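You operate a simulated robot arm through the tools that you are given. There is no shell and no other tool. Be economical: measure what you need, move in short steps, check, and stop when the job is done.

The job below is to be done with a simulated robot arm. You get a single attempt, and the scene is never put back.

Task
Fit the yellow sensor on the mast's stud, swing it to the reel, lock it and test it.
Fine: free the orange lock knob first; the green lamp stays lit.

The check looks at the end state, three seconds after you hand in, the way a careful person would. Anything else that was tipped, shoved, dropped, spilled or broken makes it a failure.

Robot
A 7-joint arm with a two-finger parallel gripper, fixed in place. Base frame: the origin is at the foot of the arm, x ahead of it, y to its left, z up. Units: cm, rad, N and s.
With the tool pointing down near the work surface it reaches from about 12 to 52 cm from the base axis. Its first joint turns from -1.152 to 1.152 rad. Payload 2.4 kg.
The TCP is the grasp point between the finger pads, 3 cm short of the fingertips. In the tool frame z runs along the fingers and y along their closing line. The gripper opens to 9.4 cm. The fingers are 2.8 cm wide and 1 cm thick; the gripper's body (5 by 9.6 cm) begins 5.5 cm behind the TCP.
Orientation is that of the tool frame in the base frame, as a unit quaternion [x, y, z, w]. With the fingers straight down and closing along the base's y, the tool's x points along the base's -x, its y along +y and its z along -z.

Tools
- The arm moves only by the tool move_arm. Its argument "increments" is a list of rows, each an object of numbers (a shift or turn left out is 0, a gripper value left out holds the last): "hand": the closure in counts, from 0 (fully open) to 255 (shut); "tx", "ty", "tz": the shift along the tool's x, y, z in cm; "wx", "wy", "wz": the turn, a rotation vector about the tool's x, y, z in rad. In form: [{"hand": .., "tx": .., "ty": .., "tz": .., "wx": .., "wy": .., "wz": ..}, ...]. A call has 1 to 12 rows; each row shifts and turns the commanded pose from where the row before left it, along the tool's axes as they then stand. A row lasts 0.2 s, in which the tool goes at most 5 cm and 0.15 rad; a call with a longer step from one row to the next is refused whole, and so is a gripper value outside its range. Where a pose cannot be reached the arm comes as near as it can. A force on the tool above 40 N (or 10 N above the force at the start of the call, whichever is more), or a blocked arm, ends the call early, and 0.2 s more pass. The fingers move at their own pace (about 15.3 cm/s each) and stop on an object; they squeeze with about 44 N. The grip force told is the motor's: it shows also when the fingers shut on nothing. Time passes only in rows, and 0.2 s behind the last, so rows that do not move let the fingers close. It gives the time, the measured TCP pose, the force on the tool (base axes), the opening and the grip force at its end, in the units of the frame above (readings bear some noise).
- Cameras (640 x 400 px; columns grow to the right, rows downward): "scene" is fixed at [3.16, 56.3, 137.97]; the picture's right is [0.30, -0.95, 0.00], its down [-0.88, -0.28, -0.40] and it looks along [0.38, 0.12, -0.92] (base axes); focal length 214 px, centre (320, 200). "wrist" rides on the gripper at [7.6, 1.4, -10.2] in the tool frame; the picture's right is [-0.18, 0.98, 0.00], its down [-0.75, -0.14, -0.64] and it looks along [-0.63, -0.12, 0.77] (tool axes); focal length 243 px, centre (320, 200). There is no depth. A picture from a camera that has moved, and an enlarged one, comes with that camera's place and axes in the base frame and with its lens. The place of the scene camera against the robot may be out by one fixed shift of up to 2.5 cm in any direction.
- capture(camera): a new picture of that camera. No time passes.
- enlarge(camera, box): a new picture of the part [left, top, right, bottom] of that camera's present view, enlarged. No time passes.
- close_job(): hands the job in; it is judged then, once.

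Go step by step. Nothing tells you positions but the pictures and the camera data: compare them with the known pose of the tool, close in by small moves and look again before you grip or let go. The budget is 120 turns and 68 pictures, counting those below and the enlarged ones. Unless the task says otherwise, let go and move clear before handing in.

The tools are called as name(argument=value, ...) on one line, values as JSON. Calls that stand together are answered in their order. move_arm: Moves the arm, as the interface text tells. Its arguments: {"type":"object","properties":{"increments":{"type":"array"}},"required":["increments"]} The other tools are called the same way: capture (camera) takes a picture; enlarge (camera, box) takes an enlarged picture of a part of a camera's view; close_job () hands the job in.

At the start:

```text
t: 0.0
ee_pos: [43.82, 13.95, 121.77]
orientation: [0.001, 1.0, 0.0, 0.0]
force: [-0.8, 0.4, 0.5]
finger_gap: 9.4
grasp_force: 0.1
```

scene: 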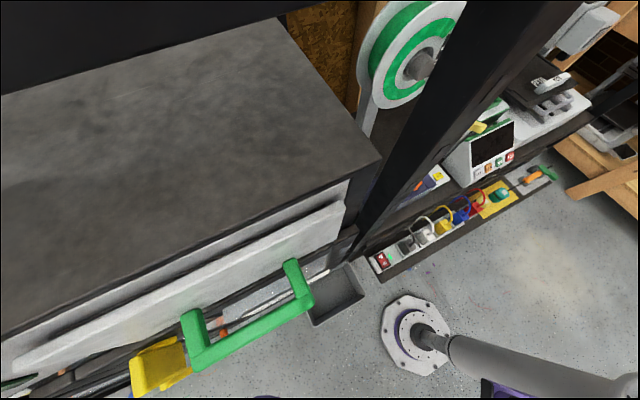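
wrist: 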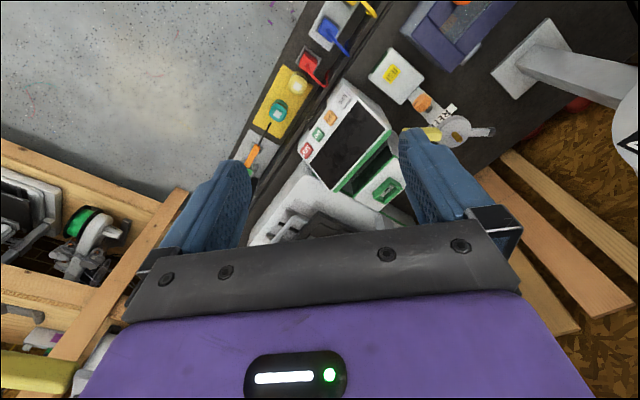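

I see a cluttered bench with sensors, a reel and an apparatus; I'll enlarge the views to identify the parts before moving.

enlarge(camera="scene", box=[340, 0, 640, 280])

enlarge(camera="wrist", box=[230, 0, 640, 256])

```text
1.43 times, centred on (490, 140) of scene
camera zoom: at [3.16, 56.3, 137.97], right [0.3, -0.95, 0.0], down [-0.88, -0.28, -0.4], along [0.38, 0.12, -0.92], focal length 306 px, centre (77, 286)
```

zoom: 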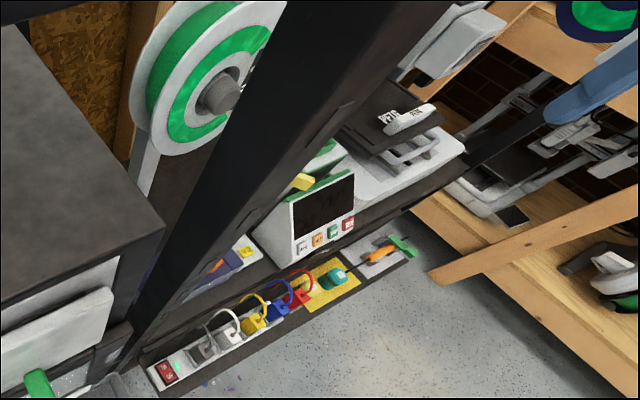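

```text
1.56 times, centred on (435, 128) of wrist
camera zoom: at [36.17, 15.34, 131.98], right [0.18, 0.98, 0.0], down [0.75, -0.14, 0.64], along [0.63, -0.12, -0.77], focal length 379 px, centre (140, 312)
```

zoom: 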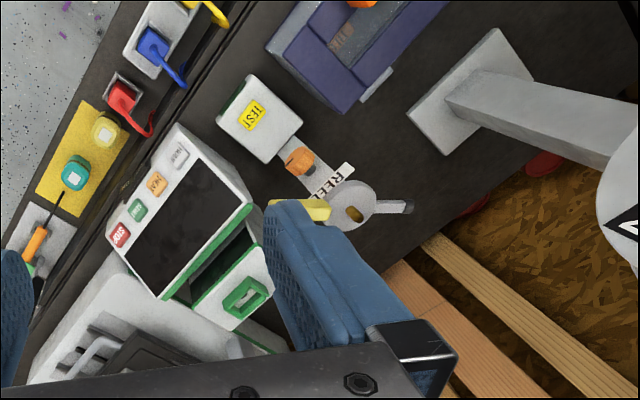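

The triangulation is ambiguous about heights, so I'll make a small move for parallax and a clearer view.

move_arm(increments=[{"tx": 4}, {"tx": 4}, {"ty": 4}, {"ty": 4}])

capture(camera="wrist")

capture(camera="scene")

```text
t: 1.0
ee_pos: [35.51, 22.05, 121.74]
orientation: [0.0, 1.0, 0.0, 0.0]
force: [-0.5, 0.2, 0.2]
finger_gap: 9.4
grasp_force: 0.0
```

```text
63 pictures are left
camera wrist: at [28.01, 23.39, 131.86], right [0.18, 0.98, 0.0], down [0.75, -0.14, 0.64], along [0.63, -0.12, -0.77], focal length 243 px, centre (320, 200)
```

wrist: 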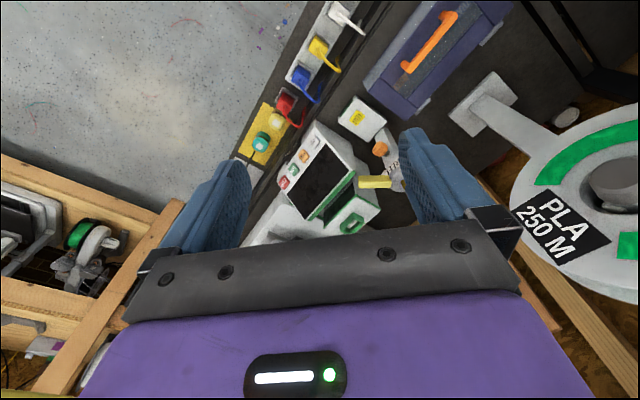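

```text
62 pictures are left
```

scene: 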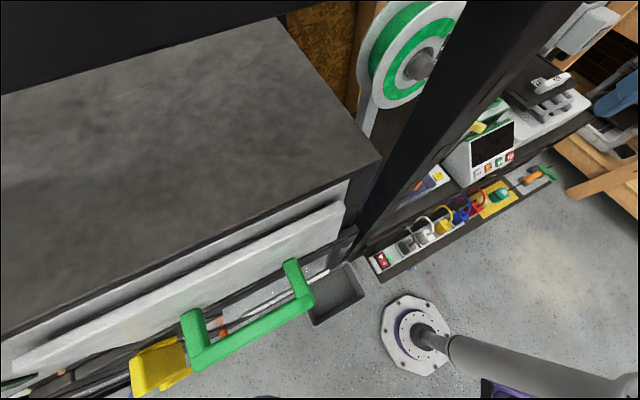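

The bench top comes out at about z≈70, with the mast/TEST unit near (53, 29) and the yellow part at z≈99. I'll yaw the camera toward it and back off a bit for a clear view.

move_arm(increments=[{"wz": -0.15}, {"wz": -0.15}, {"tx": 3, "ty": 1}])

capture(camera="wrist")

enlarge(camera="wrist", box=[240, 60, 460, 220])

```text
t: 1.8
ee_pos: [32.58, 22.01, 121.73]
orientation: [-0.15, 0.989, 0.0, 0.0]
force: [-0.4, 0.7, -0.5]
finger_gap: 9.4
grasp_force: 0.1
```

```text
61 pictures are left
camera wrist: at [24.95, 21.0, 131.89], right [-0.12, 0.99, 0.0], down [0.76, 0.09, 0.64], along [0.64, 0.07, -0.77], focal length 243 px, centre (320, 200)
```

wrist: 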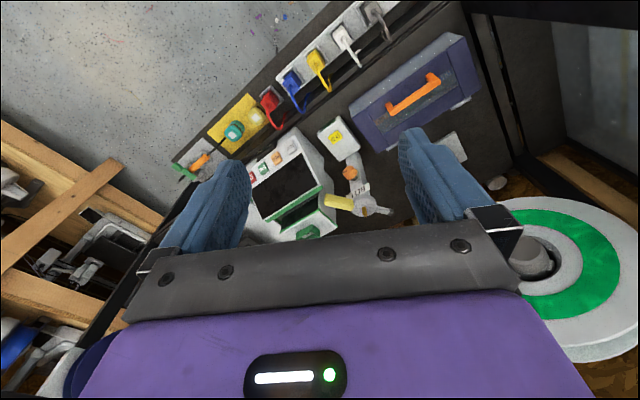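

```text
2.50 times, centred on (350, 140) of wrist
camera zoom: at [24.95, 21.0, 131.89], right [-0.12, 0.99, 0.0], down [0.76, 0.09, 0.64], along [0.64, 0.07, -0.77], focal length 606 px, centre (245, 350)
```

zoom: 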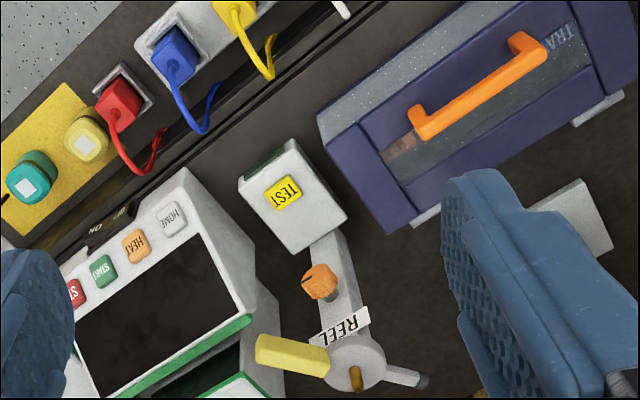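

The unit has a post with TEST box, orange knob, REEL label and swivel disc at about (56, 33, 95), and the yellow and teal cubes in the board near (51, 7, 70) look like sensors. I'll drop down for a closer look.

move_arm(increments=[{"tx": -0.4, "ty": -1.4, "tz": 4}, {"tx": -0.4, "ty": -1.4, "tz": 4}, {"tx": -0.4, "ty": -1.4, "tz": 4}, {"tx": -0.4, "ty": -1.4, "tz": 4}, {"tx": -0.4, "ty": -1.4, "tz": 4}])

capture(camera="wrist")

enlarge(camera="wrist", box=[150, 0, 406, 160])

```text
t: 3.0
ee_pos: [36.62, 15.8, 101.74]
orientation: [-0.149, 0.989, 0.001, 0.0]
force: [1.0, -0.1, -0.3]
finger_gap: 9.41
grasp_force: 0.1
```

```text
59 pictures are left
camera wrist: at [28.89, 14.88, 111.91], right [-0.12, 0.99, 0.0], down [0.76, 0.09, 0.64], along [0.64, 0.07, -0.77], focal length 243 px, centre (320, 200)
```

wrist: 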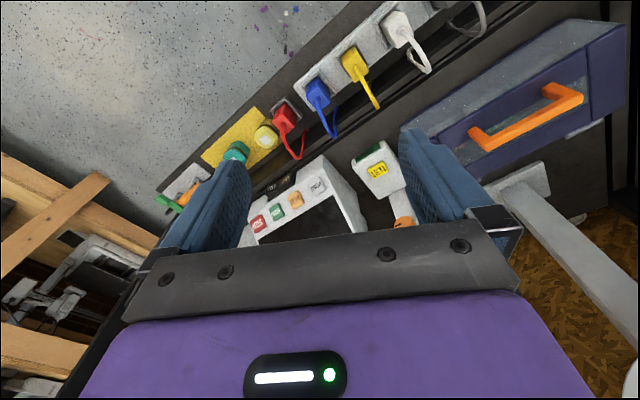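

```text
2.50 times, centred on (278, 80) of wrist
camera zoom: at [28.89, 14.88, 111.91], right [-0.12, 0.99, 0.0], down [0.76, 0.09, 0.64], along [0.64, 0.07, -0.77], focal length 606 px, centre (425, 500)
```

zoom: 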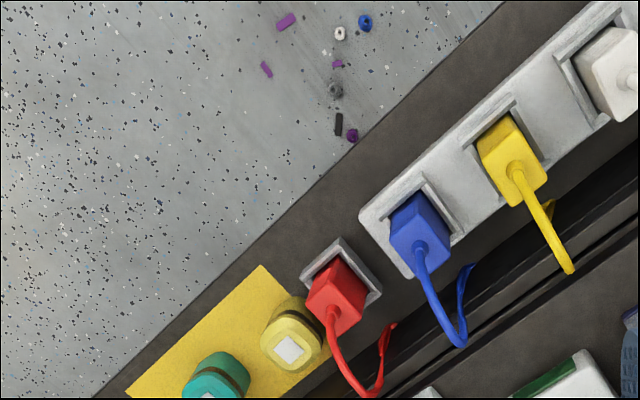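

The yellow sensor stands on the yellow mat (about (53, 6), z≈62–68). Next I'll look at the mast head from the side by raising and tilting the gripper.

move_arm(increments=[{"tx": -1.4, "ty": 3, "tz": -2}, {"tx": -1.4, "ty": 3, "tz": -2}, {"tx": -1.4, "ty": 3, "tz": -2}, {"wy": -0.15}, {"wy": -0.15}, {"wy": -0.15}, {"wy": -0.15}])

capture(camera="wrist")

enlarge(camera="wrist", box=[230, 50, 486, 210])

```text
t: 4.6
ee_pos: [38.06, 25.8, 107.71]
orientation: [-0.144, 0.944, 0.044, 0.292]
force: [0.0, -0.1, 0.2]
finger_gap: 9.37
grasp_force: 0.0
```

```text
57 pictures are left
camera wrist: at [26.02, 23.5, 111.94], right [-0.15, 0.98, 0.11], down [0.29, -0.06, 0.96], along [0.95, 0.17, -0.28], focal length 243 px, centre (320, 200)
```

wrist: 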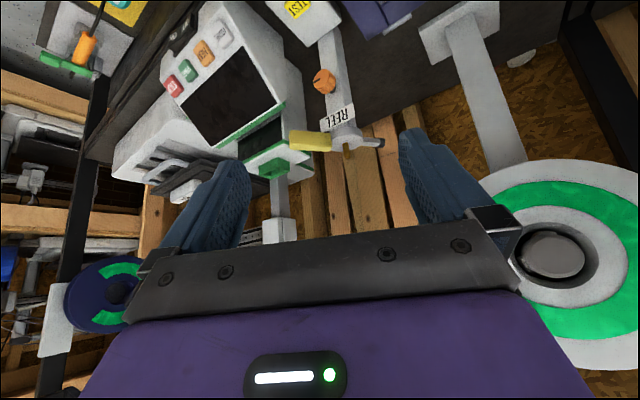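

```text
2.50 times, centred on (358, 130) of wrist
camera zoom: at [26.02, 23.5, 111.94], right [-0.15, 0.98, 0.11], down [0.29, -0.06, 0.96], along [0.95, 0.17, -0.28], focal length 606 px, centre (225, 375)
```

zoom: 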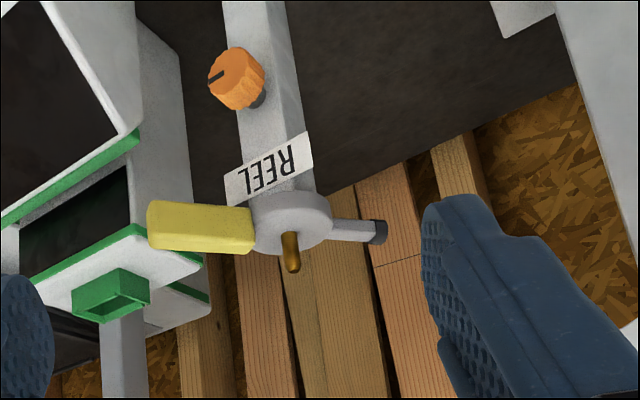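

The mast head is clear: a disc on top with an upright brass stud, a yellow handle, a grey arm with a black tip, a REEL plate below and an orange knob on the post. I'll look at it from above.

move_arm(increments=[{"wy": 0.15}, {"wy": 0.15}, {"wy": 0.15}, {"wy": 0.15}, {"tz": -4.3}, {"tx": -4, "ty": 0.4}, {"tx": -4, "ty": 0.4}, {"tx": -4, "ty": 0.4}])

capture(camera="wrist")

enlarge(camera="wrist", box=[230, 50, 486, 210])

```text
t: 6.4
ee_pos: [49.08, 30.46, 112.05]
orientation: [-0.149, 0.989, 0.0, -0.001]
force: [1.2, -0.2, 0.4]
finger_gap: 9.4
grasp_force: 0.1
```

```text
55 pictures are left
camera wrist: at [41.36, 29.59, 122.38], right [-0.12, 0.99, 0.0], down [0.76, 0.09, 0.64], along [0.64, 0.07, -0.77], focal length 243 px, centre (320, 200)
```

wrist: 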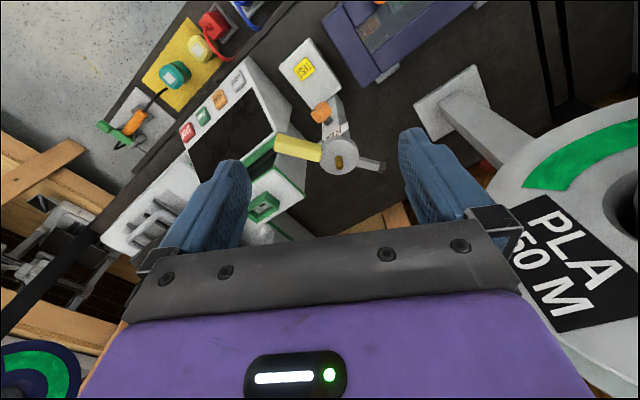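

```text
2.50 times, centred on (358, 130) of wrist
camera zoom: at [41.36, 29.59, 122.38], right [-0.12, 0.99, 0.0], down [0.76, 0.09, 0.64], along [0.64, 0.07, -0.77], focal length 606 px, centre (225, 375)
```

zoom: 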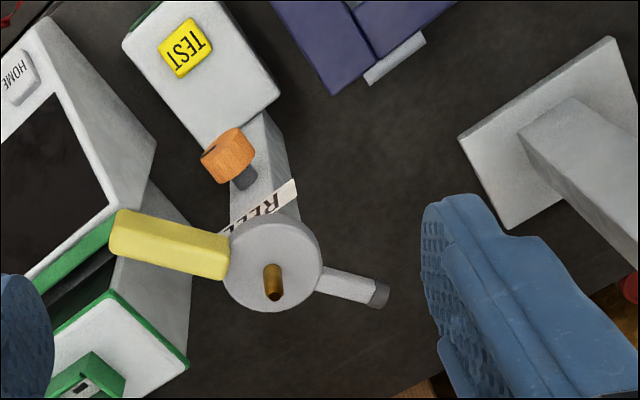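

The disc top is at about (57.5, 34, 93.4) and the orange knob at about (55, 31, 85) with a horizontal axis facing the robot. I'll line the gripper up in front of the knob, yawed to the bench and tilted toward horizontal.

move_arm(increments=[{"tx": 1.6, "ty": -1.8, "tz": 3}, {"tx": 1.6, "ty": -1.8, "tz": 3}, {"tx": 1.6, "ty": -1.8, "tz": 3}, {"wz": -0.12}, {"wz": -0.12}, {"wz": -0.13}, {"wy": -0.14}, {"wy": -0.14}, {"wy": -0.14}, {"wy": -0.14}, {"wy": -0.14}, {"wy": -0.14}])

capture(camera="wrist")

enlarge(camera="wrist", box=[230, 30, 486, 190])

```text
t: 9.0
ee_pos: [46.07, 23.93, 103.1]
orientation: [-0.299, 0.862, 0.135, 0.387]
force: [0.3, 0.2, -0.1]
finger_gap: 9.39
grasp_force: 0.1
```

```text
53 pictures are left
camera wrist: at [35.26, 17.03, 104.15], right [-0.51, 0.85, 0.14], down [0.11, -0.1, 0.99], along [0.85, 0.52, -0.04], focal length 243 px, centre (320, 200)
```

wrist: 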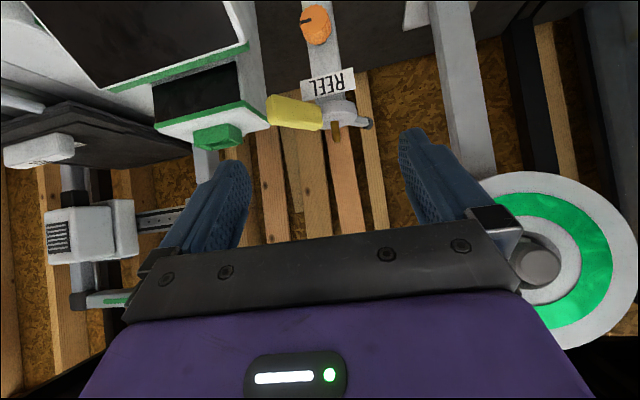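

```text
2.50 times, centred on (358, 110) of wrist
camera zoom: at [35.26, 17.03, 104.15], right [-0.51, 0.85, 0.14], down [0.11, -0.1, 0.99], along [0.85, 0.52, -0.04], focal length 606 px, centre (225, 425)
```

zoom: 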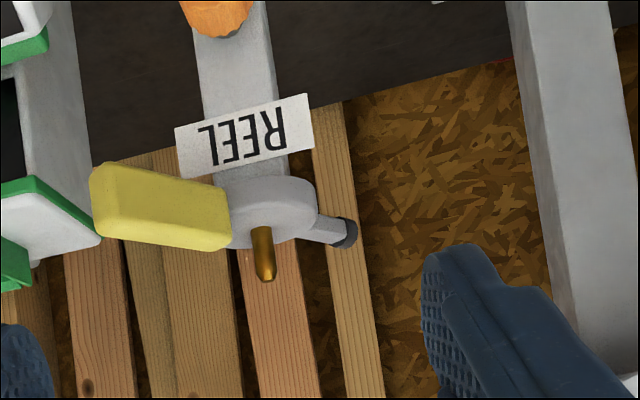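

The REEL plate is flat on the post, the knob is just below it, and the black-tipped nose opposite the yellow handle looks like the pointer. I'll finish tilting to horizontal and drop to knob height, standing off.

move_arm(increments=[{"wy": -0.146}, {"wy": -0.146}, {"wy": -0.146}, {"wy": -0.146}, {"wy": -0.146}, {"tx": 4}, {"tx": 4}, {"tx": 4}, {"tx": 3}])

capture(camera="wrist")

capture(camera="scene")

```text
t: 11.0
ee_pos: [46.03, 23.83, 88.15]
orientation: [-0.233, 0.668, 0.233, 0.667]
force: [-0.5, 0.3, 0.7]
finger_gap: 9.41
grasp_force: 0.0
```

```text
51 pictures are left
camera wrist: at [37.18, 18.6, 80.39], right [-0.61, 0.77, 0.18], down [-0.42, -0.51, 0.75], along [0.67, 0.38, 0.63], focal length 243 px, centre (320, 200)
```

wrist: 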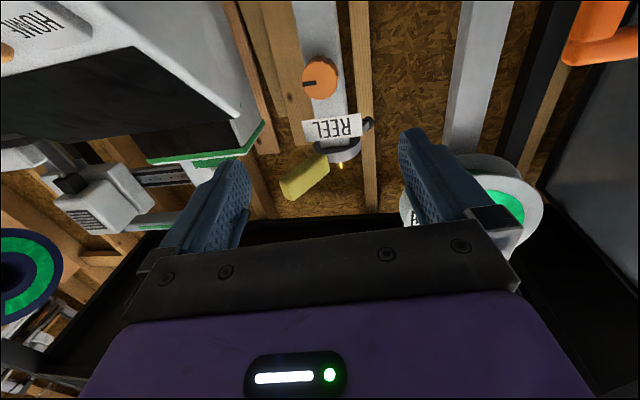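

```text
50 pictures are left
```

scene: 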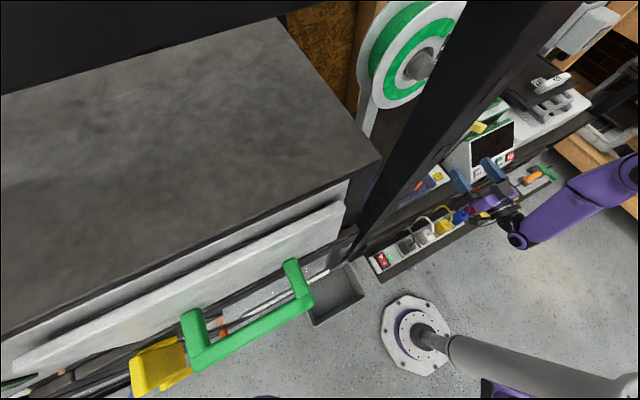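

The knob face is now seen nearly head-on with a dark mark on it; I'll enlarge to look for lock/free marks.

enlarge(camera="wrist", box=[270, 40, 390, 210])

```text
2.35 times, centred on (330, 125) of wrist
camera zoom: at [37.18, 18.6, 80.39], right [-0.61, 0.77, 0.18], down [-0.42, -0.51, 0.75], along [0.67, 0.38, 0.63], focal length 571 px, centre (296, 376)
```

zoom: 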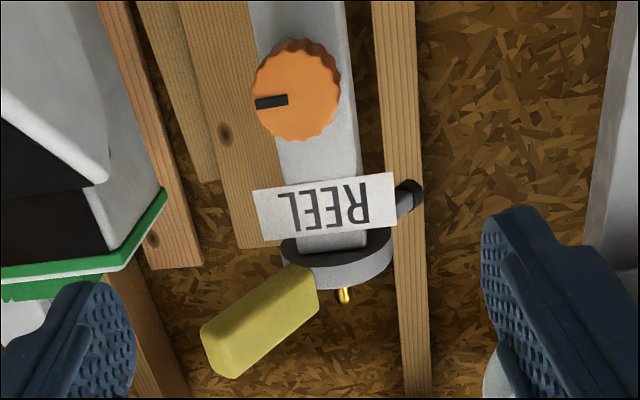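

The knob is ~3 cm wide with its mark at 3 o'clock (seen upright). I'll lower to knob height and approach most of the way.

move_arm(increments=[{"tx": 2.5, "ty": 0.2}, {"tz": 3}, {"tz": 2}])

enlarge(camera="wrist", box=[170, 0, 490, 200])

```text
t: 11.8
ee_pos: [49.72, 27.15, 85.49]
orientation: [-0.233, 0.668, 0.233, 0.667]
force: [-0.4, -0.8, -0.4]
finger_gap: 9.42
grasp_force: 0.1
```

```text
2.00 times, centred on (330, 100) of wrist
camera zoom: at [40.92, 21.79, 77.96], right [-0.61, 0.77, 0.18], down [-0.41, -0.51, 0.75], along [0.67, 0.38, 0.63], focal length 485 px, centre (300, 400)
```

zoom: 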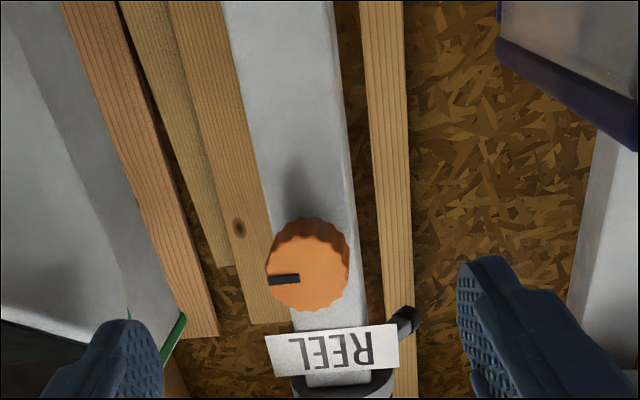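

The knob face is about 4.8 cm ahead of the TCP; I'll centre, advance 3.3 cm so the tips straddle the knob, and check before closing.

move_arm(increments=[{"tx": 0.35, "ty": 0.25}, {"tz": 1.7}, {"tz": 1.6}])

enlarge(camera="wrist", box=[170, 50, 490, 250])

```text
t: 12.6
ee_pos: [52.2, 29.36, 85.3]
orientation: [-0.233, 0.668, 0.232, 0.667]
force: [0.5, -0.7, -0.2]
finger_gap: 9.39
grasp_force: 0.0
```

```text
2.00 times, centred on (330, 150) of wrist
camera zoom: at [43.29, 24.09, 77.56], right [-0.61, 0.77, 0.18], down [-0.41, -0.51, 0.75], along [0.67, 0.38, 0.63], focal length 485 px, centre (300, 300)
```

zoom: 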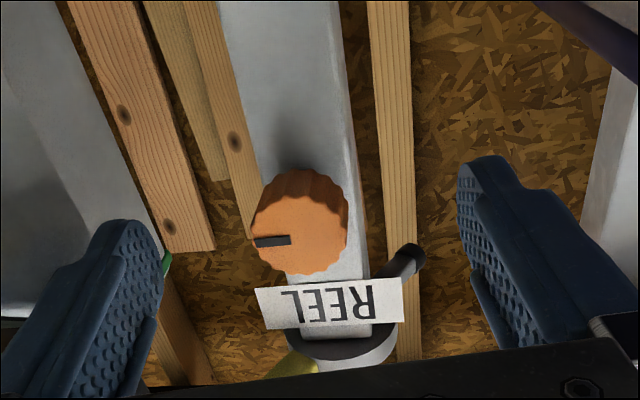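

The tips straddle the knob and may be slightly past its back; I'll retract 0.5 cm and close.

move_arm(increments=[{"tz": -0.5}, {"hand": 150}, {"hand": 200}, {"hand": 255}, {"hand": 255}])

enlarge(camera="wrist", box=[170, 50, 490, 250])

```text
t: 13.8
ee_pos: [51.98, 29.15, 85.24]
orientation: [-0.232, 0.668, 0.232, 0.667]
force: [8.4, -3.0, -0.8]
finger_gap: 3.01
grasp_force: 45.5
```

```text
2.00 times, centred on (330, 150) of wrist
camera zoom: at [42.97, 23.78, 77.54], right [-0.61, 0.77, 0.18], down [-0.42, -0.51, 0.75], along [0.68, 0.38, 0.63], focal length 485 px, centre (300, 300)
```

zoom: 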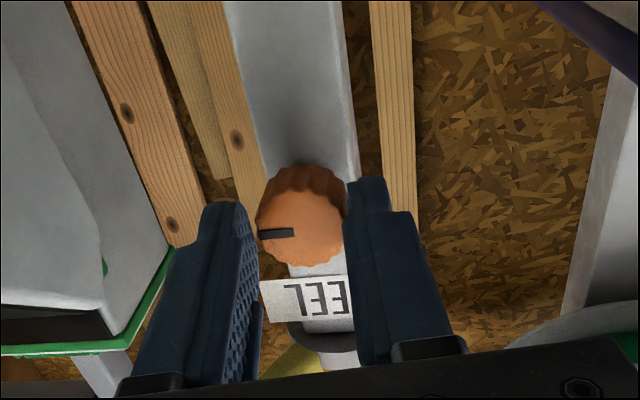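

Knob is gripped (3.0 cm). I'll turn it counter-clockwise as seen from the robot in small steps and check that it turns.

move_arm(increments=[{"ty": -0.1}, {"wz": -0.1}, {"wz": -0.1}, {"wz": -0.1}, {"wz": -0.1}])

enlarge(camera="wrist", box=[170, 50, 490, 250])

```text
t: 15.0
ee_pos: [51.9, 28.96, 85.2]
orientation: [-0.362, 0.608, 0.095, 0.701]
force: [-0.1, -8.7, -0.8]
finger_gap: 2.99
grasp_force: 45.2
```

```text
2.00 times, centred on (330, 150) of wrist
camera zoom: at [44.97, 21.24, 77.61], right [-0.61, 0.77, -0.21], down [-0.61, -0.27, 0.75], along [0.52, 0.58, 0.63], focal length 485 px, centre (300, 300)
```

zoom: 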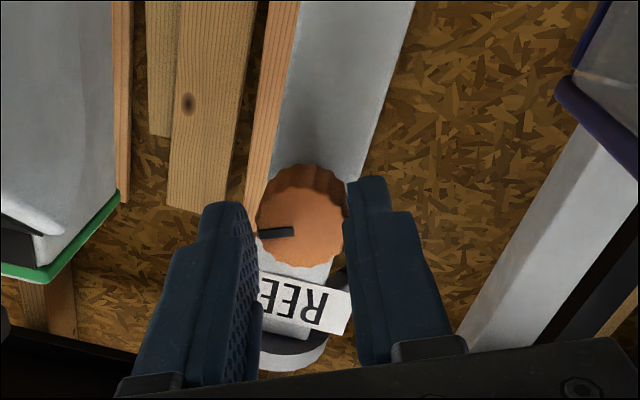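

The knob turns with the gripper. Continuing up to about 90° in total, watching the force.

move_arm(increments=[{"wz": -0.1}, {"wz": -0.1}, {"wz": -0.1}, {"wz": -0.1}, {"wz": -0.1}, {"wz": -0.1}])

enlarge(camera="wrist", box=[170, 50, 490, 250])

```text
t: 16.4
ee_pos: [52.03, 29.03, 85.38]
orientation: [-0.522, 0.475, -0.118, 0.699]
force: [-0.9, -20.8, 14.0]
finger_gap: 2.98
grasp_force: 44.4
```

```text
2.00 times, centred on (330, 150) of wrist
camera zoom: at [47.53, 18.07, 79.94], right [-0.42, 0.54, -0.73], down [-0.85, 0.04, 0.52], along [0.31, 0.84, 0.44], focal length 485 px, centre (300, 300)
```

zoom: 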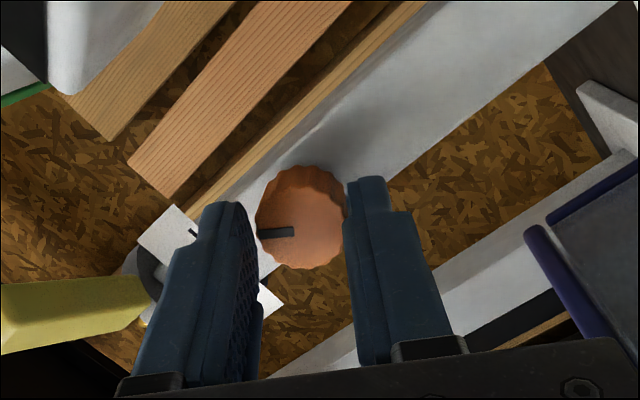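

The knob follows; side force has built up to 25 N from a small axis offset, so I'll relax it a little and keep turning.

move_arm(increments=[{"ty": -0.2, "tz": -0.1}, {"tx": 0.05}])

```text
t: 17.0
ee_pos: [52.06, 28.85, 85.23]
orientation: [-0.524, 0.475, -0.115, 0.697]
force: [18.1, 0.0, 4.7]
finger_gap: 2.98
grasp_force: 45.4
```

move_arm(increments=[{"wz": -0.1}, {"wz": -0.1}, {"wz": -0.1}, {"wz": -0.1}, {"wz": -0.1}])

enlarge(camera="wrist", box=[170, 50, 490, 250])

```text
t: 18.2
ee_pos: [52.0, 28.77, 85.49]
orientation: [-0.625, 0.329, -0.285, 0.648]
force: [12.7, -5.4, 12.8]
finger_gap: 2.94
grasp_force: 44.6
```

```text
2.00 times, centred on (330, 150) of wrist
camera zoom: at [48.67, 16.51, 83.46], right [-0.15, 0.2, -0.97], down [-0.96, 0.18, 0.19], along [0.21, 0.96, 0.16], focal length 485 px, centre (300, 300)
```

zoom: 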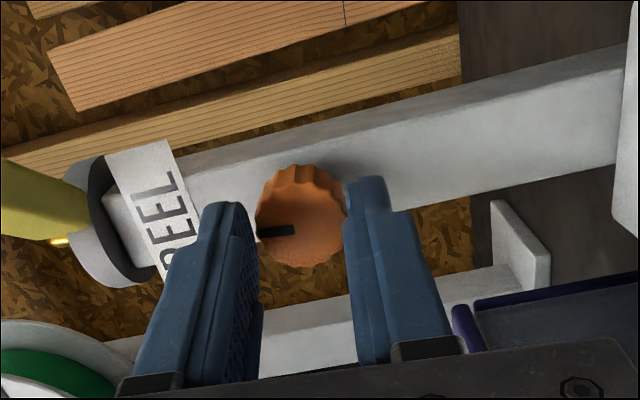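

About 86° turned and the mark now points up. I'll try a bit more to see whether there's a stop.

move_arm(increments=[{"wz": -0.1}, {"wz": -0.1}, {"wz": -0.1}])

enlarge(camera="wrist", box=[170, 50, 490, 250])

```text
t: 19.0
ee_pos: [51.77, 28.8, 85.43]
orientation: [0.667, -0.231, 0.378, -0.599]
force: [1.2, -4.0, 19.0]
finger_gap: 2.96
grasp_force: 44.9
```

```text
2.00 times, centred on (330, 150) of wrist
camera zoom: at [48.71, 16.44, 85.75], right [0.03, -0.03, -1.0], down [-0.98, 0.2, -0.04], along [0.2, 0.98, -0.03], focal length 485 px, centre (300, 300)
```

zoom: 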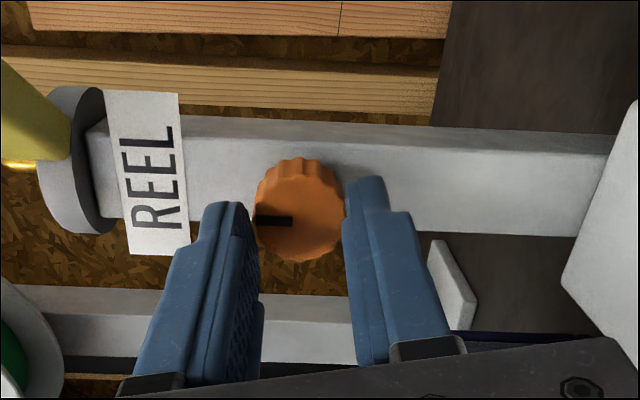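

The knob has turned ~103° without a stop and the mark points straight up. I'll release, back off, and unwind the wrist.

move_arm(increments=[{"hand": 120}, {"hand": 0}, {"hand": 0}, {"tz": -4}, {"tz": -4}])

capture(camera="wrist")

```text
t: 20.2
ee_pos: [45.79, 23.88, 85.44]
orientation: [0.668, -0.233, 0.378, -0.598]
force: [0.2, 0.4, -0.1]
finger_gap: 9.39
grasp_force: 0.0
```

```text
41 pictures are left
camera wrist: at [42.6, 11.45, 85.76], right [0.03, -0.03, -1.0], down [-0.98, 0.2, -0.03], along [0.2, 0.98, -0.03], focal length 243 px, centre (320, 200)
```

wrist: 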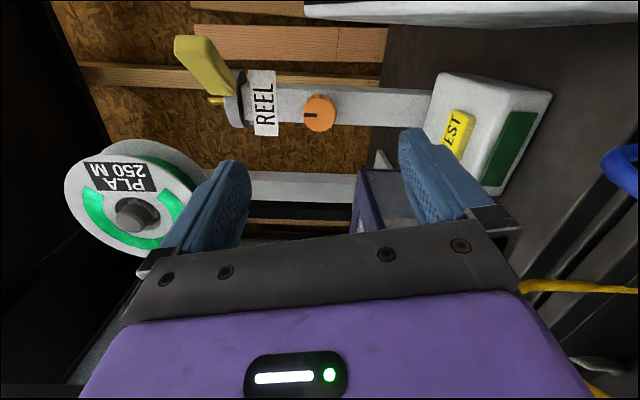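

The knob's mark is at 12 o'clock, and the TEST box has a yellow button on top and a dark (unlit) green lamp on its front. I'll unwind the wrist, rise, and turn the tool down.

move_arm(increments=[{"wz": 0.15}, {"wz": 0.15}, {"wz": 0.15}, {"wz": 0.15}, {"wz": 0.15}, {"wz": 0.15}, {"wz": 0.15}, {"wz": 0.15}, {"wz": 0.15}, {"wz": 0.15}, {"wz": 0.15}, {"wz": 0.15}])

move_arm(increments=[{"tx": -4}, {"tx": -4}, {"tx": -4}, {"tx": -3}, {"wy": 0.15}, {"wy": 0.15}, {"wy": 0.15}, {"wy": 0.15}, {"wy": 0.15}, {"wy": 0.15}, {"wy": 0.15}, {"wy": 0.15}])

```text
t: 22.8
ee_pos: [45.65, 23.81, 85.34]
orientation: [-0.232, 0.668, 0.233, 0.667]
force: [0.2, -0.9, 0.0]
finger_gap: 9.39
grasp_force: 0.0
```

```text
t: 25.4
ee_pos: [45.7, 23.94, 100.42]
orientation: [-0.324, 0.928, 0.061, 0.173]
force: [0.0, 0.0, -0.7]
finger_gap: 9.39
grasp_force: 0.1
```

move_arm(increments=[{"wy": 0.15}, {"wy": 0.15}, {"wy": 0.07}, {"tx": 1.9, "ty": -3, "tz": 2}, {"tx": 1.9, "ty": -3, "tz": 2}, {"tx": 1.9, "ty": -3, "tz": 2}, {"tx": 1.9, "ty": -3, "tz": 2}, {"tx": 1.9, "ty": -3, "tz": 2}, {"tx": 1.8, "ty": -3, "tz": 2}])

capture(camera="wrist")

```text
t: 27.4
ee_pos: [48.13, 2.8, 88.1]
orientation: [-0.33, 0.944, -0.001, 0.001]
force: [-0.2, -0.8, -0.2]
finger_gap: 9.4
grasp_force: 0.1
```

```text
40 pictures are left
camera wrist: at [41.34, -0.86, 98.41], right [-0.47, 0.88, 0.0], down [0.68, 0.36, 0.64], along [0.57, 0.3, -0.77], focal length 243 px, centre (320, 200)
```

wrist: 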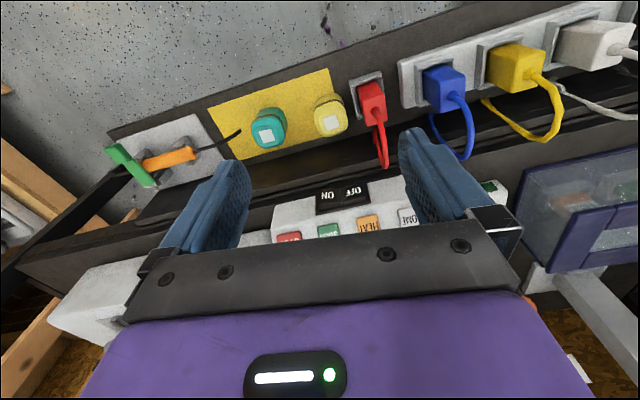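

The yellow sensor's top is at about (51.8, 6.1, 66). I'll enlarge it to see its shape.

enlarge(camera="wrist", box=[200, 60, 400, 185])

```text
3.20 times, centred on (300, 122) of wrist
camera zoom: at [41.34, -0.86, 98.41], right [-0.47, 0.88, 0.0], down [0.68, 0.36, 0.64], along [0.57, 0.3, -0.77], focal length 776 px, centre (384, 448)
```

zoom: 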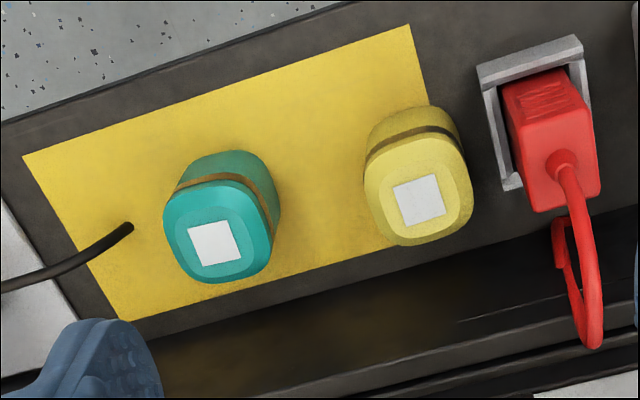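

The sensor is a ~4.3 cm rounded block (top z≈66, base ≈61.5), with the red plug close on one side, so I'll close across the bench direction. Rotating the gripper and moving above it.

move_arm(increments=[{"wz": 0.1456}, {"wz": 0.1456}, {"wz": 0.1456}, {"wz": 0.1456}, {"wz": 0.1456}, {"wz": 0.1456}, {"wz": 0.1456}, {"wz": 0.1456}, {"wz": 0.1456}, {"wz": 0.1456}, {"ty": 2.5, "tz": 3}, {"ty": 2.5, "tz": 3}])

capture(camera="wrist")

```text
t: 30.0
ee_pos: [51.61, 6.35, 82.5]
orientation: [0.383, 0.924, 0.0, 0.001]
force: [-0.9, 0.1, 0.1]
finger_gap: 9.38
grasp_force: 0.0
```

```text
38 pictures are left
camera wrist: at [47.26, 12.72, 92.67], right [0.83, 0.56, 0.0], down [0.43, -0.63, 0.64], along [0.36, -0.53, -0.77], focal length 243 px, centre (320, 200)
```

wrist: 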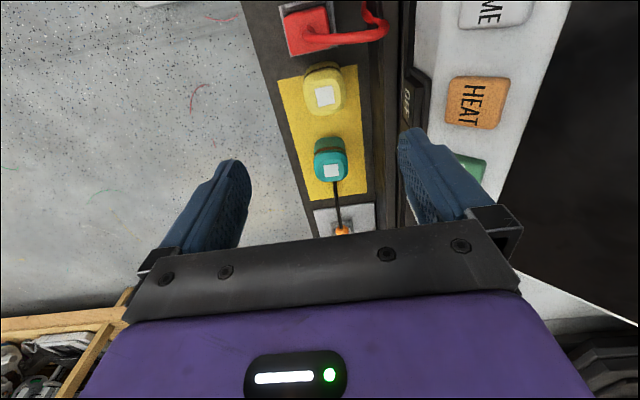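

Sensor confirmed at (51.95, 6.25). I'll narrow the fingers to ~5.8 cm, centre, and descend to just above it.

move_arm(increments=[{"hand": 98, "tx": -0.3, "ty": 0.17}, {"tz": 4}, {"tz": 4}, {"tz": 3.5}])

capture(camera="wrist")

```text
t: 31.0
ee_pos: [51.85, 6.01, 70.86]
orientation: [0.383, 0.924, 0.0, 0.001]
force: [0.4, 0.2, 0.6]
finger_gap: 5.79
grasp_force: 0.1
```

```text
37 pictures are left
camera wrist: at [47.5, 12.45, 81.08], right [0.82, 0.57, 0.0], down [0.43, -0.63, 0.64], along [0.36, -0.53, -0.77], focal length 243 px, centre (320, 200)
```

wrist: 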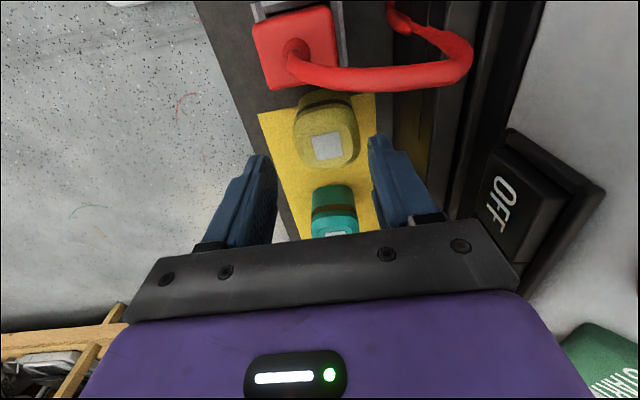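

Slight correction (0.4 cm) and then down to grip the upper part of the sensor.

move_arm(increments=[{"ty": 0.4, "tx": -0.15}, {"tz": 2.2}, {"tz": 2.1}])

capture(camera="wrist")

```text
t: 31.8
ee_pos: [52.41, 6.38, 66.51]
orientation: [0.384, 0.924, 0.001, 0.001]
force: [-0.4, -0.1, 0.3]
finger_gap: 5.77
grasp_force: 0.0
```

```text
36 pictures are left
camera wrist: at [48.02, 12.73, 76.75], right [0.82, 0.57, 0.0], down [0.43, -0.63, 0.64], along [0.36, -0.53, -0.77], focal length 243 px, centre (320, 200)
```

wrist: 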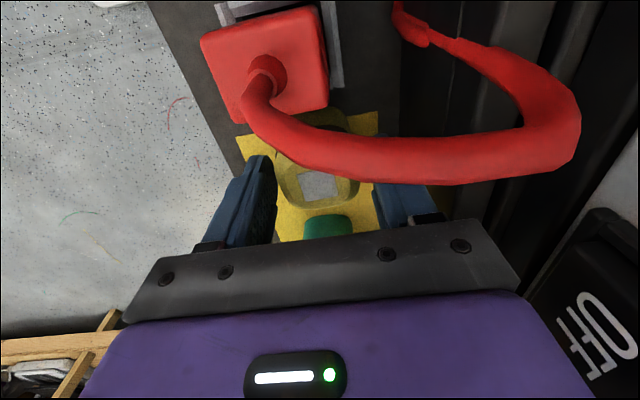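

The sensor sits between the fingers and nothing touches. Closing gently on it.

move_arm(increments=[{"hand": 140}, {"hand": 200}, {"hand": 255}, {"hand": 255}])

```text
t: 32.8
ee_pos: [52.47, 6.31, 66.64]
orientation: [0.383, 0.924, -0.001, 0.001]
force: [0.1, 0.3, 0.5]
finger_gap: 4.47
grasp_force: 43.8
```

Gripped at 4.47 cm. Lifting straight up and checking.

move_arm(increments=[{"tz": -1}, {"tz": -2}, {"tz": -4}, {"tz": -4}, {"tz": -4}, {"tz": -4}, {"tz": -4}, {"tz": -4}, {"tz": -4}])

capture(camera="wrist")

```text
t: 34.8
ee_pos: [52.23, 6.37, 97.56]
orientation: [0.383, 0.924, 0.0, 0.001]
force: [-0.6, -0.3, -0.7]
finger_gap: 4.46
grasp_force: 43.8
```

```text
35 pictures are left
camera wrist: at [47.91, 12.7, 107.83], right [0.82, 0.57, 0.0], down [0.43, -0.63, 0.64], along [0.36, -0.53, -0.77], focal length 243 px, centre (320, 200)
```

wrist: 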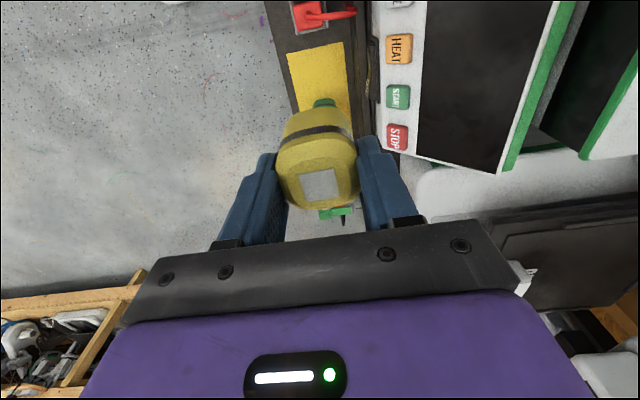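

The sensor is held cleanly. I'll raise, unwind the yaw so the camera faces the mast from the robot side, then move near it.

move_arm(increments=[{"wz": -0.143, "tz": -1}, {"wz": -0.143, "tz": -1}, {"wz": -0.143, "tz": -1}, {"wz": -0.143, "tz": -1}, {"wz": -0.143, "tz": -1}, {"wz": -0.143, "tz": -1}, {"wz": -0.143, "tz": -1}, {"wz": -0.143, "tz": -1}, {"wz": -0.143, "tz": -1}, {"wz": -0.143, "tz": -1}, {"wz": -0.14}])

move_arm(increments=[{"ty": 3.8, "tx": -2.4}, {"ty": 3.8, "tx": -2.4}, {"ty": 3.8, "tx": -2.4}, {"ty": 3.8, "tx": -2.4}])

capture(camera="wrist")

```text
t: 37.2
ee_pos: [52.26, 6.31, 107.5]
orientation: [-0.383, 0.924, 0.0, 0.0]
force: [0.1, 0.6, -1.2]
finger_gap: 4.46
grasp_force: 43.9
```

```text
t: 38.2
ee_pos: [48.24, 23.86, 107.57]
orientation: [-0.382, 0.924, -0.001, 0.0]
force: [-0.1, -0.3, -1.1]
finger_gap: 4.48
grasp_force: 44.1
```

```text
34 pictures are left
camera wrist: at [41.95, 19.47, 117.76], right [-0.56, 0.83, 0.0], down [0.63, 0.43, 0.64], along [0.53, 0.36, -0.77], focal length 243 px, centre (320, 200)
```

wrist: 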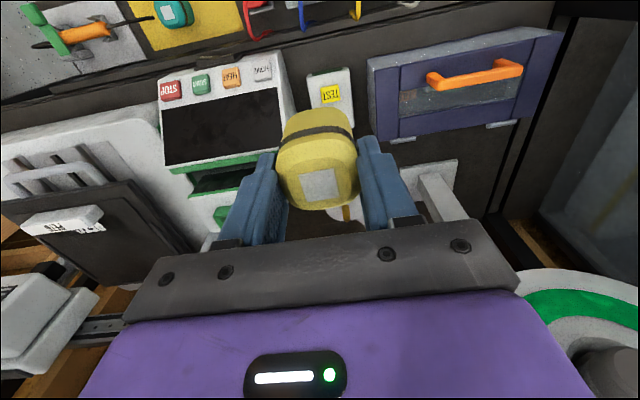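

The stud peeks out behind the sensor. I'll shift sideways to measure the stud precisely beside the fingers.

move_arm(increments=[{"ty": -4.3, "tz": -1}, {"ty": -4.3, "tz": -1}, {"ty": -4.4, "tz": -1}])

enlarge(camera="wrist", box=[380, 100, 580, 225])

```text
t: 39.0
ee_pos: [57.51, 14.81, 110.69]
orientation: [-0.383, 0.924, -0.001, 0.0]
force: [-0.1, -0.2, -1.5]
finger_gap: 4.49
grasp_force: 43.9
```

```text
3.20 times, centred on (480, 162) of wrist
camera zoom: at [51.09, 10.38, 120.89], right [-0.57, 0.82, 0.0], down [0.63, 0.43, 0.64], along [0.53, 0.36, -0.77], focal length 776 px, centre (-192, 320)
```

zoom: 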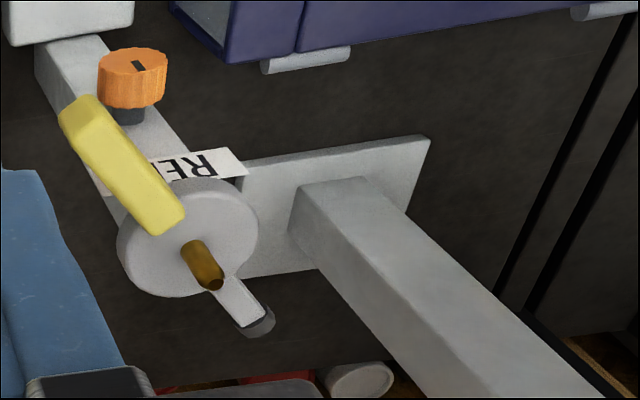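

Stud found at about (57.3, 33.8), top z≈96.5, disc top ≈94.2. Moving the sensor over it at safe height, then down to just above.

move_arm(increments=[{"tx": -2.25, "ty": 2.26}, {"tx": -2.25, "ty": 2.26}, {"tx": -2.25, "ty": 2.26}, {"tx": -2.25, "ty": 2.26}, {"tx": -2.25, "ty": 2.26}, {"tx": -2.25, "ty": 2.26}, {"tz": 2.5}, {"tz": 2.5}])

capture(camera="wrist")

enlarge(camera="scene", box=[400, 60, 560, 220])

```text
t: 40.8
ee_pos: [57.53, 33.98, 105.55]
orientation: [-0.383, 0.924, -0.001, 0.001]
force: [-0.4, 0.3, -1.2]
finger_gap: 4.48
grasp_force: 44.4
```

```text
32 pictures are left
camera wrist: at [51.14, 29.52, 115.76], right [-0.56, 0.83, 0.0], down [0.63, 0.43, 0.64], along [0.53, 0.36, -0.77], focal length 243 px, centre (320, 200)
```

wrist: 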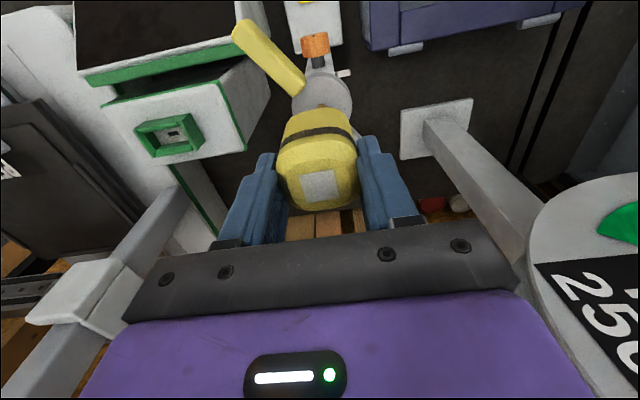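

```text
2.50 times, centred on (480, 140) of scene
camera zoom: at [3.16, 56.3, 137.97], right [0.3, -0.95, 0.0], down [-0.88, -0.28, -0.4], along [0.38, 0.12, -0.92], focal length 536 px, centre (-80, 350)
```

zoom: 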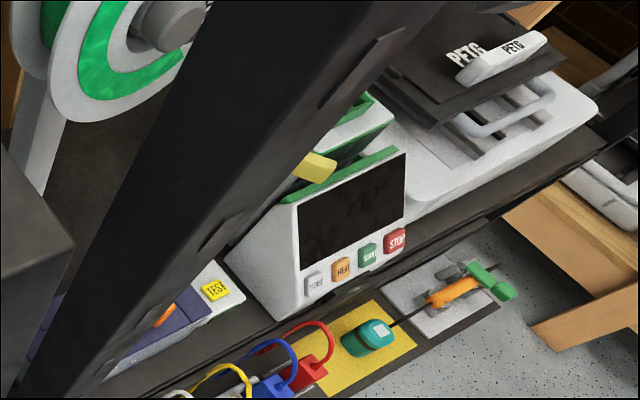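

The disc edges match the prediction, so the sensor is centred over the stud. Descending slowly onto it, watching the force.

move_arm(increments=[{"tz": 1.5}, {"tz": 1.2}, {"tz": 0.6}, {"tz": 0.5}, {"tz": 0.4}, {"tz": 0.4}])

```text
t: 42.2
ee_pos: [57.42, 33.96, 100.91]
orientation: [-0.382, 0.924, 0.0, 0.001]
force: [-0.1, 1.8, 0.0]
finger_gap: 4.46
grasp_force: 43.8
```

move_arm(increments=[{"tz": 0.3}, {"tz": 0.3}, {"tz": 0.3}, {"tz": 0.3}])

```text
t: 43.2
ee_pos: [57.45, 33.93, 99.73]
orientation: [-0.383, 0.924, 0.0, 0.001]
force: [1.6, 3.9, 0.1]
finger_gap: 4.45
grasp_force: 43.6
```

A slight side force suggests the stud is in the hole. Continuing until seated.

move_arm(increments=[{"tz": 0.3}, {"tz": 0.3}, {"tz": 0.3}, {"tz": 0.3}])

capture(camera="wrist")

```text
t: 44.1
ee_pos: [57.6, 33.93, 99.47]
orientation: [-0.383, 0.924, 0.001, 0.006]
force: [-0.3, 1.0, 3.2]
finger_gap: 4.47
grasp_force: 43.8
stopped in row 4: the force on the tool passed its limit (the readings are from after the stop); the commanded pose is now the measured one
```

```text
30 pictures are left
camera wrist: at [51.12, 29.49, 109.51], right [-0.57, 0.82, 0.0], down [0.63, 0.43, 0.65], along [0.54, 0.37, -0.76], focal length 243 px, centre (320, 200)
```

wrist: 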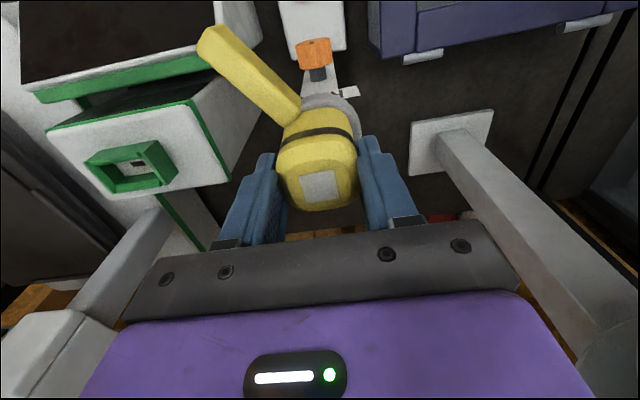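

It stopped at z=99.5, consistent with the sensor's base sitting on the disc. I'll enlarge to check the seating before releasing.

enlarge(camera="wrist", box=[240, 70, 400, 220])

```text
2.67 times, centred on (320, 145) of wrist
camera zoom: at [51.12, 29.49, 109.51], right [-0.57, 0.82, 0.0], down [0.63, 0.43, 0.65], along [0.54, 0.37, -0.76], focal length 647 px, centre (320, 347)
```

zoom: 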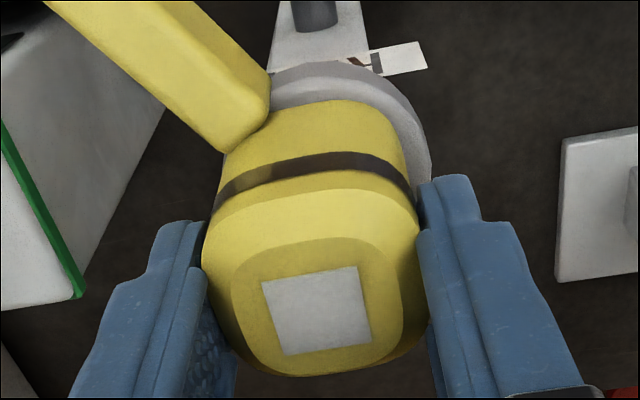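

The sensor's base edge matches the disc-top height, so it's seated. Releasing and rising clear.

move_arm(increments=[{"hand": 190}, {"hand": 100}, {"hand": 80}, {"tz": -2}, {"tz": -3}, {"tz": -4}, {"tx": 4}, {"tx": 4}])

capture(camera="wrist")

enlarge(camera="wrist", box=[220, 100, 420, 225])

```text
t: 45.9
ee_pos: [51.9, 28.23, 108.34]
orientation: [-0.383, 0.924, 0.001, 0.005]
force: [-0.4, 0.0, 0.5]
finger_gap: 6.46
grasp_force: 0.0
```

```text
28 pictures are left
camera wrist: at [45.43, 23.77, 118.49], right [-0.57, 0.82, 0.0], down [0.63, 0.43, 0.65], along [0.54, 0.37, -0.76], focal length 243 px, centre (320, 200)
```

wrist: 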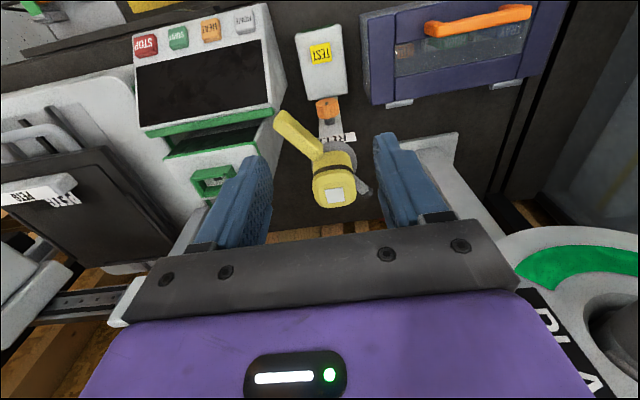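

```text
3.20 times, centred on (320, 162) of wrist
camera zoom: at [45.43, 23.77, 118.49], right [-0.57, 0.82, 0.0], down [0.63, 0.43, 0.65], along [0.54, 0.37, -0.76], focal length 776 px, centre (320, 320)
```

zoom: 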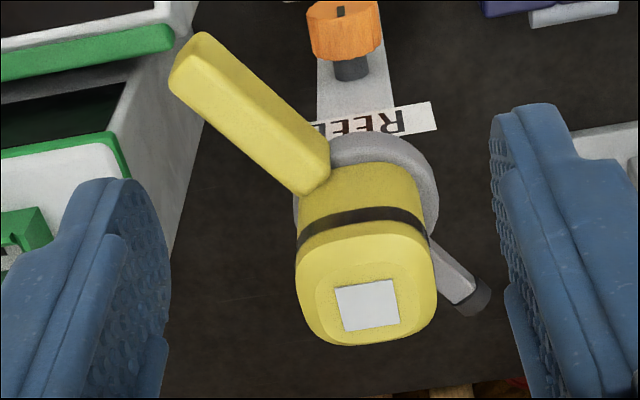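

The sensor is seated and free-standing on the head. Next I'll put the open fingers around the yellow handle to swing it; rotating and positioning above the handle first.

move_arm(increments=[{"wz": -0.14}, {"wz": -0.14}, {"wz": -0.14}, {"wz": -0.145}, {"tx": -0.3, "ty": -4}, {"tz": 4}])

capture(camera="wrist")

```text
t: 47.3
ee_pos: [55.82, 27.81, 104.14]
orientation: [-0.626, 0.78, -0.001, 0.004]
force: [0.1, -0.5, 0.5]
finger_gap: 6.46
grasp_force: 0.1
```

```text
26 pictures are left
camera wrist: at [52.72, 20.48, 114.36], right [-0.92, 0.39, -0.01], down [0.3, 0.7, 0.65], along [0.26, 0.59, -0.76], focal length 243 px, centre (320, 200)
```

wrist: 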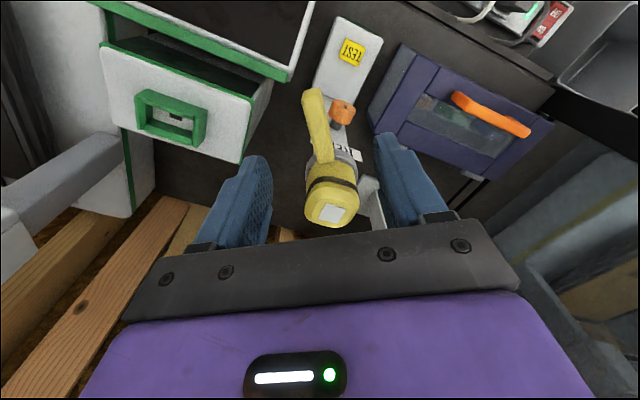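

The handle lies midway between the fingers. Descending around it and narrowing the gap.

move_arm(increments=[{"tz": 3.5}, {"tz": 3}, {"tz": 2}, {"hand": 140}, {"hand": 155}])

capture(camera="wrist")

```text
t: 48.5
ee_pos: [55.81, 27.73, 95.72]
orientation: [-0.626, 0.78, -0.001, 0.004]
force: [-0.1, 0.3, -0.2]
finger_gap: 3.69
grasp_force: 0.0
```

```text
25 pictures are left
camera wrist: at [52.68, 20.49, 105.84], right [-0.92, 0.39, -0.01], down [0.3, 0.7, 0.65], along [0.26, 0.59, -0.76], focal length 243 px, centre (320, 200)
```

wrist: 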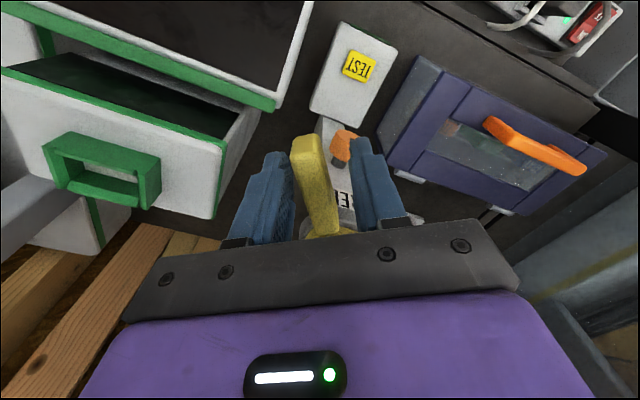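

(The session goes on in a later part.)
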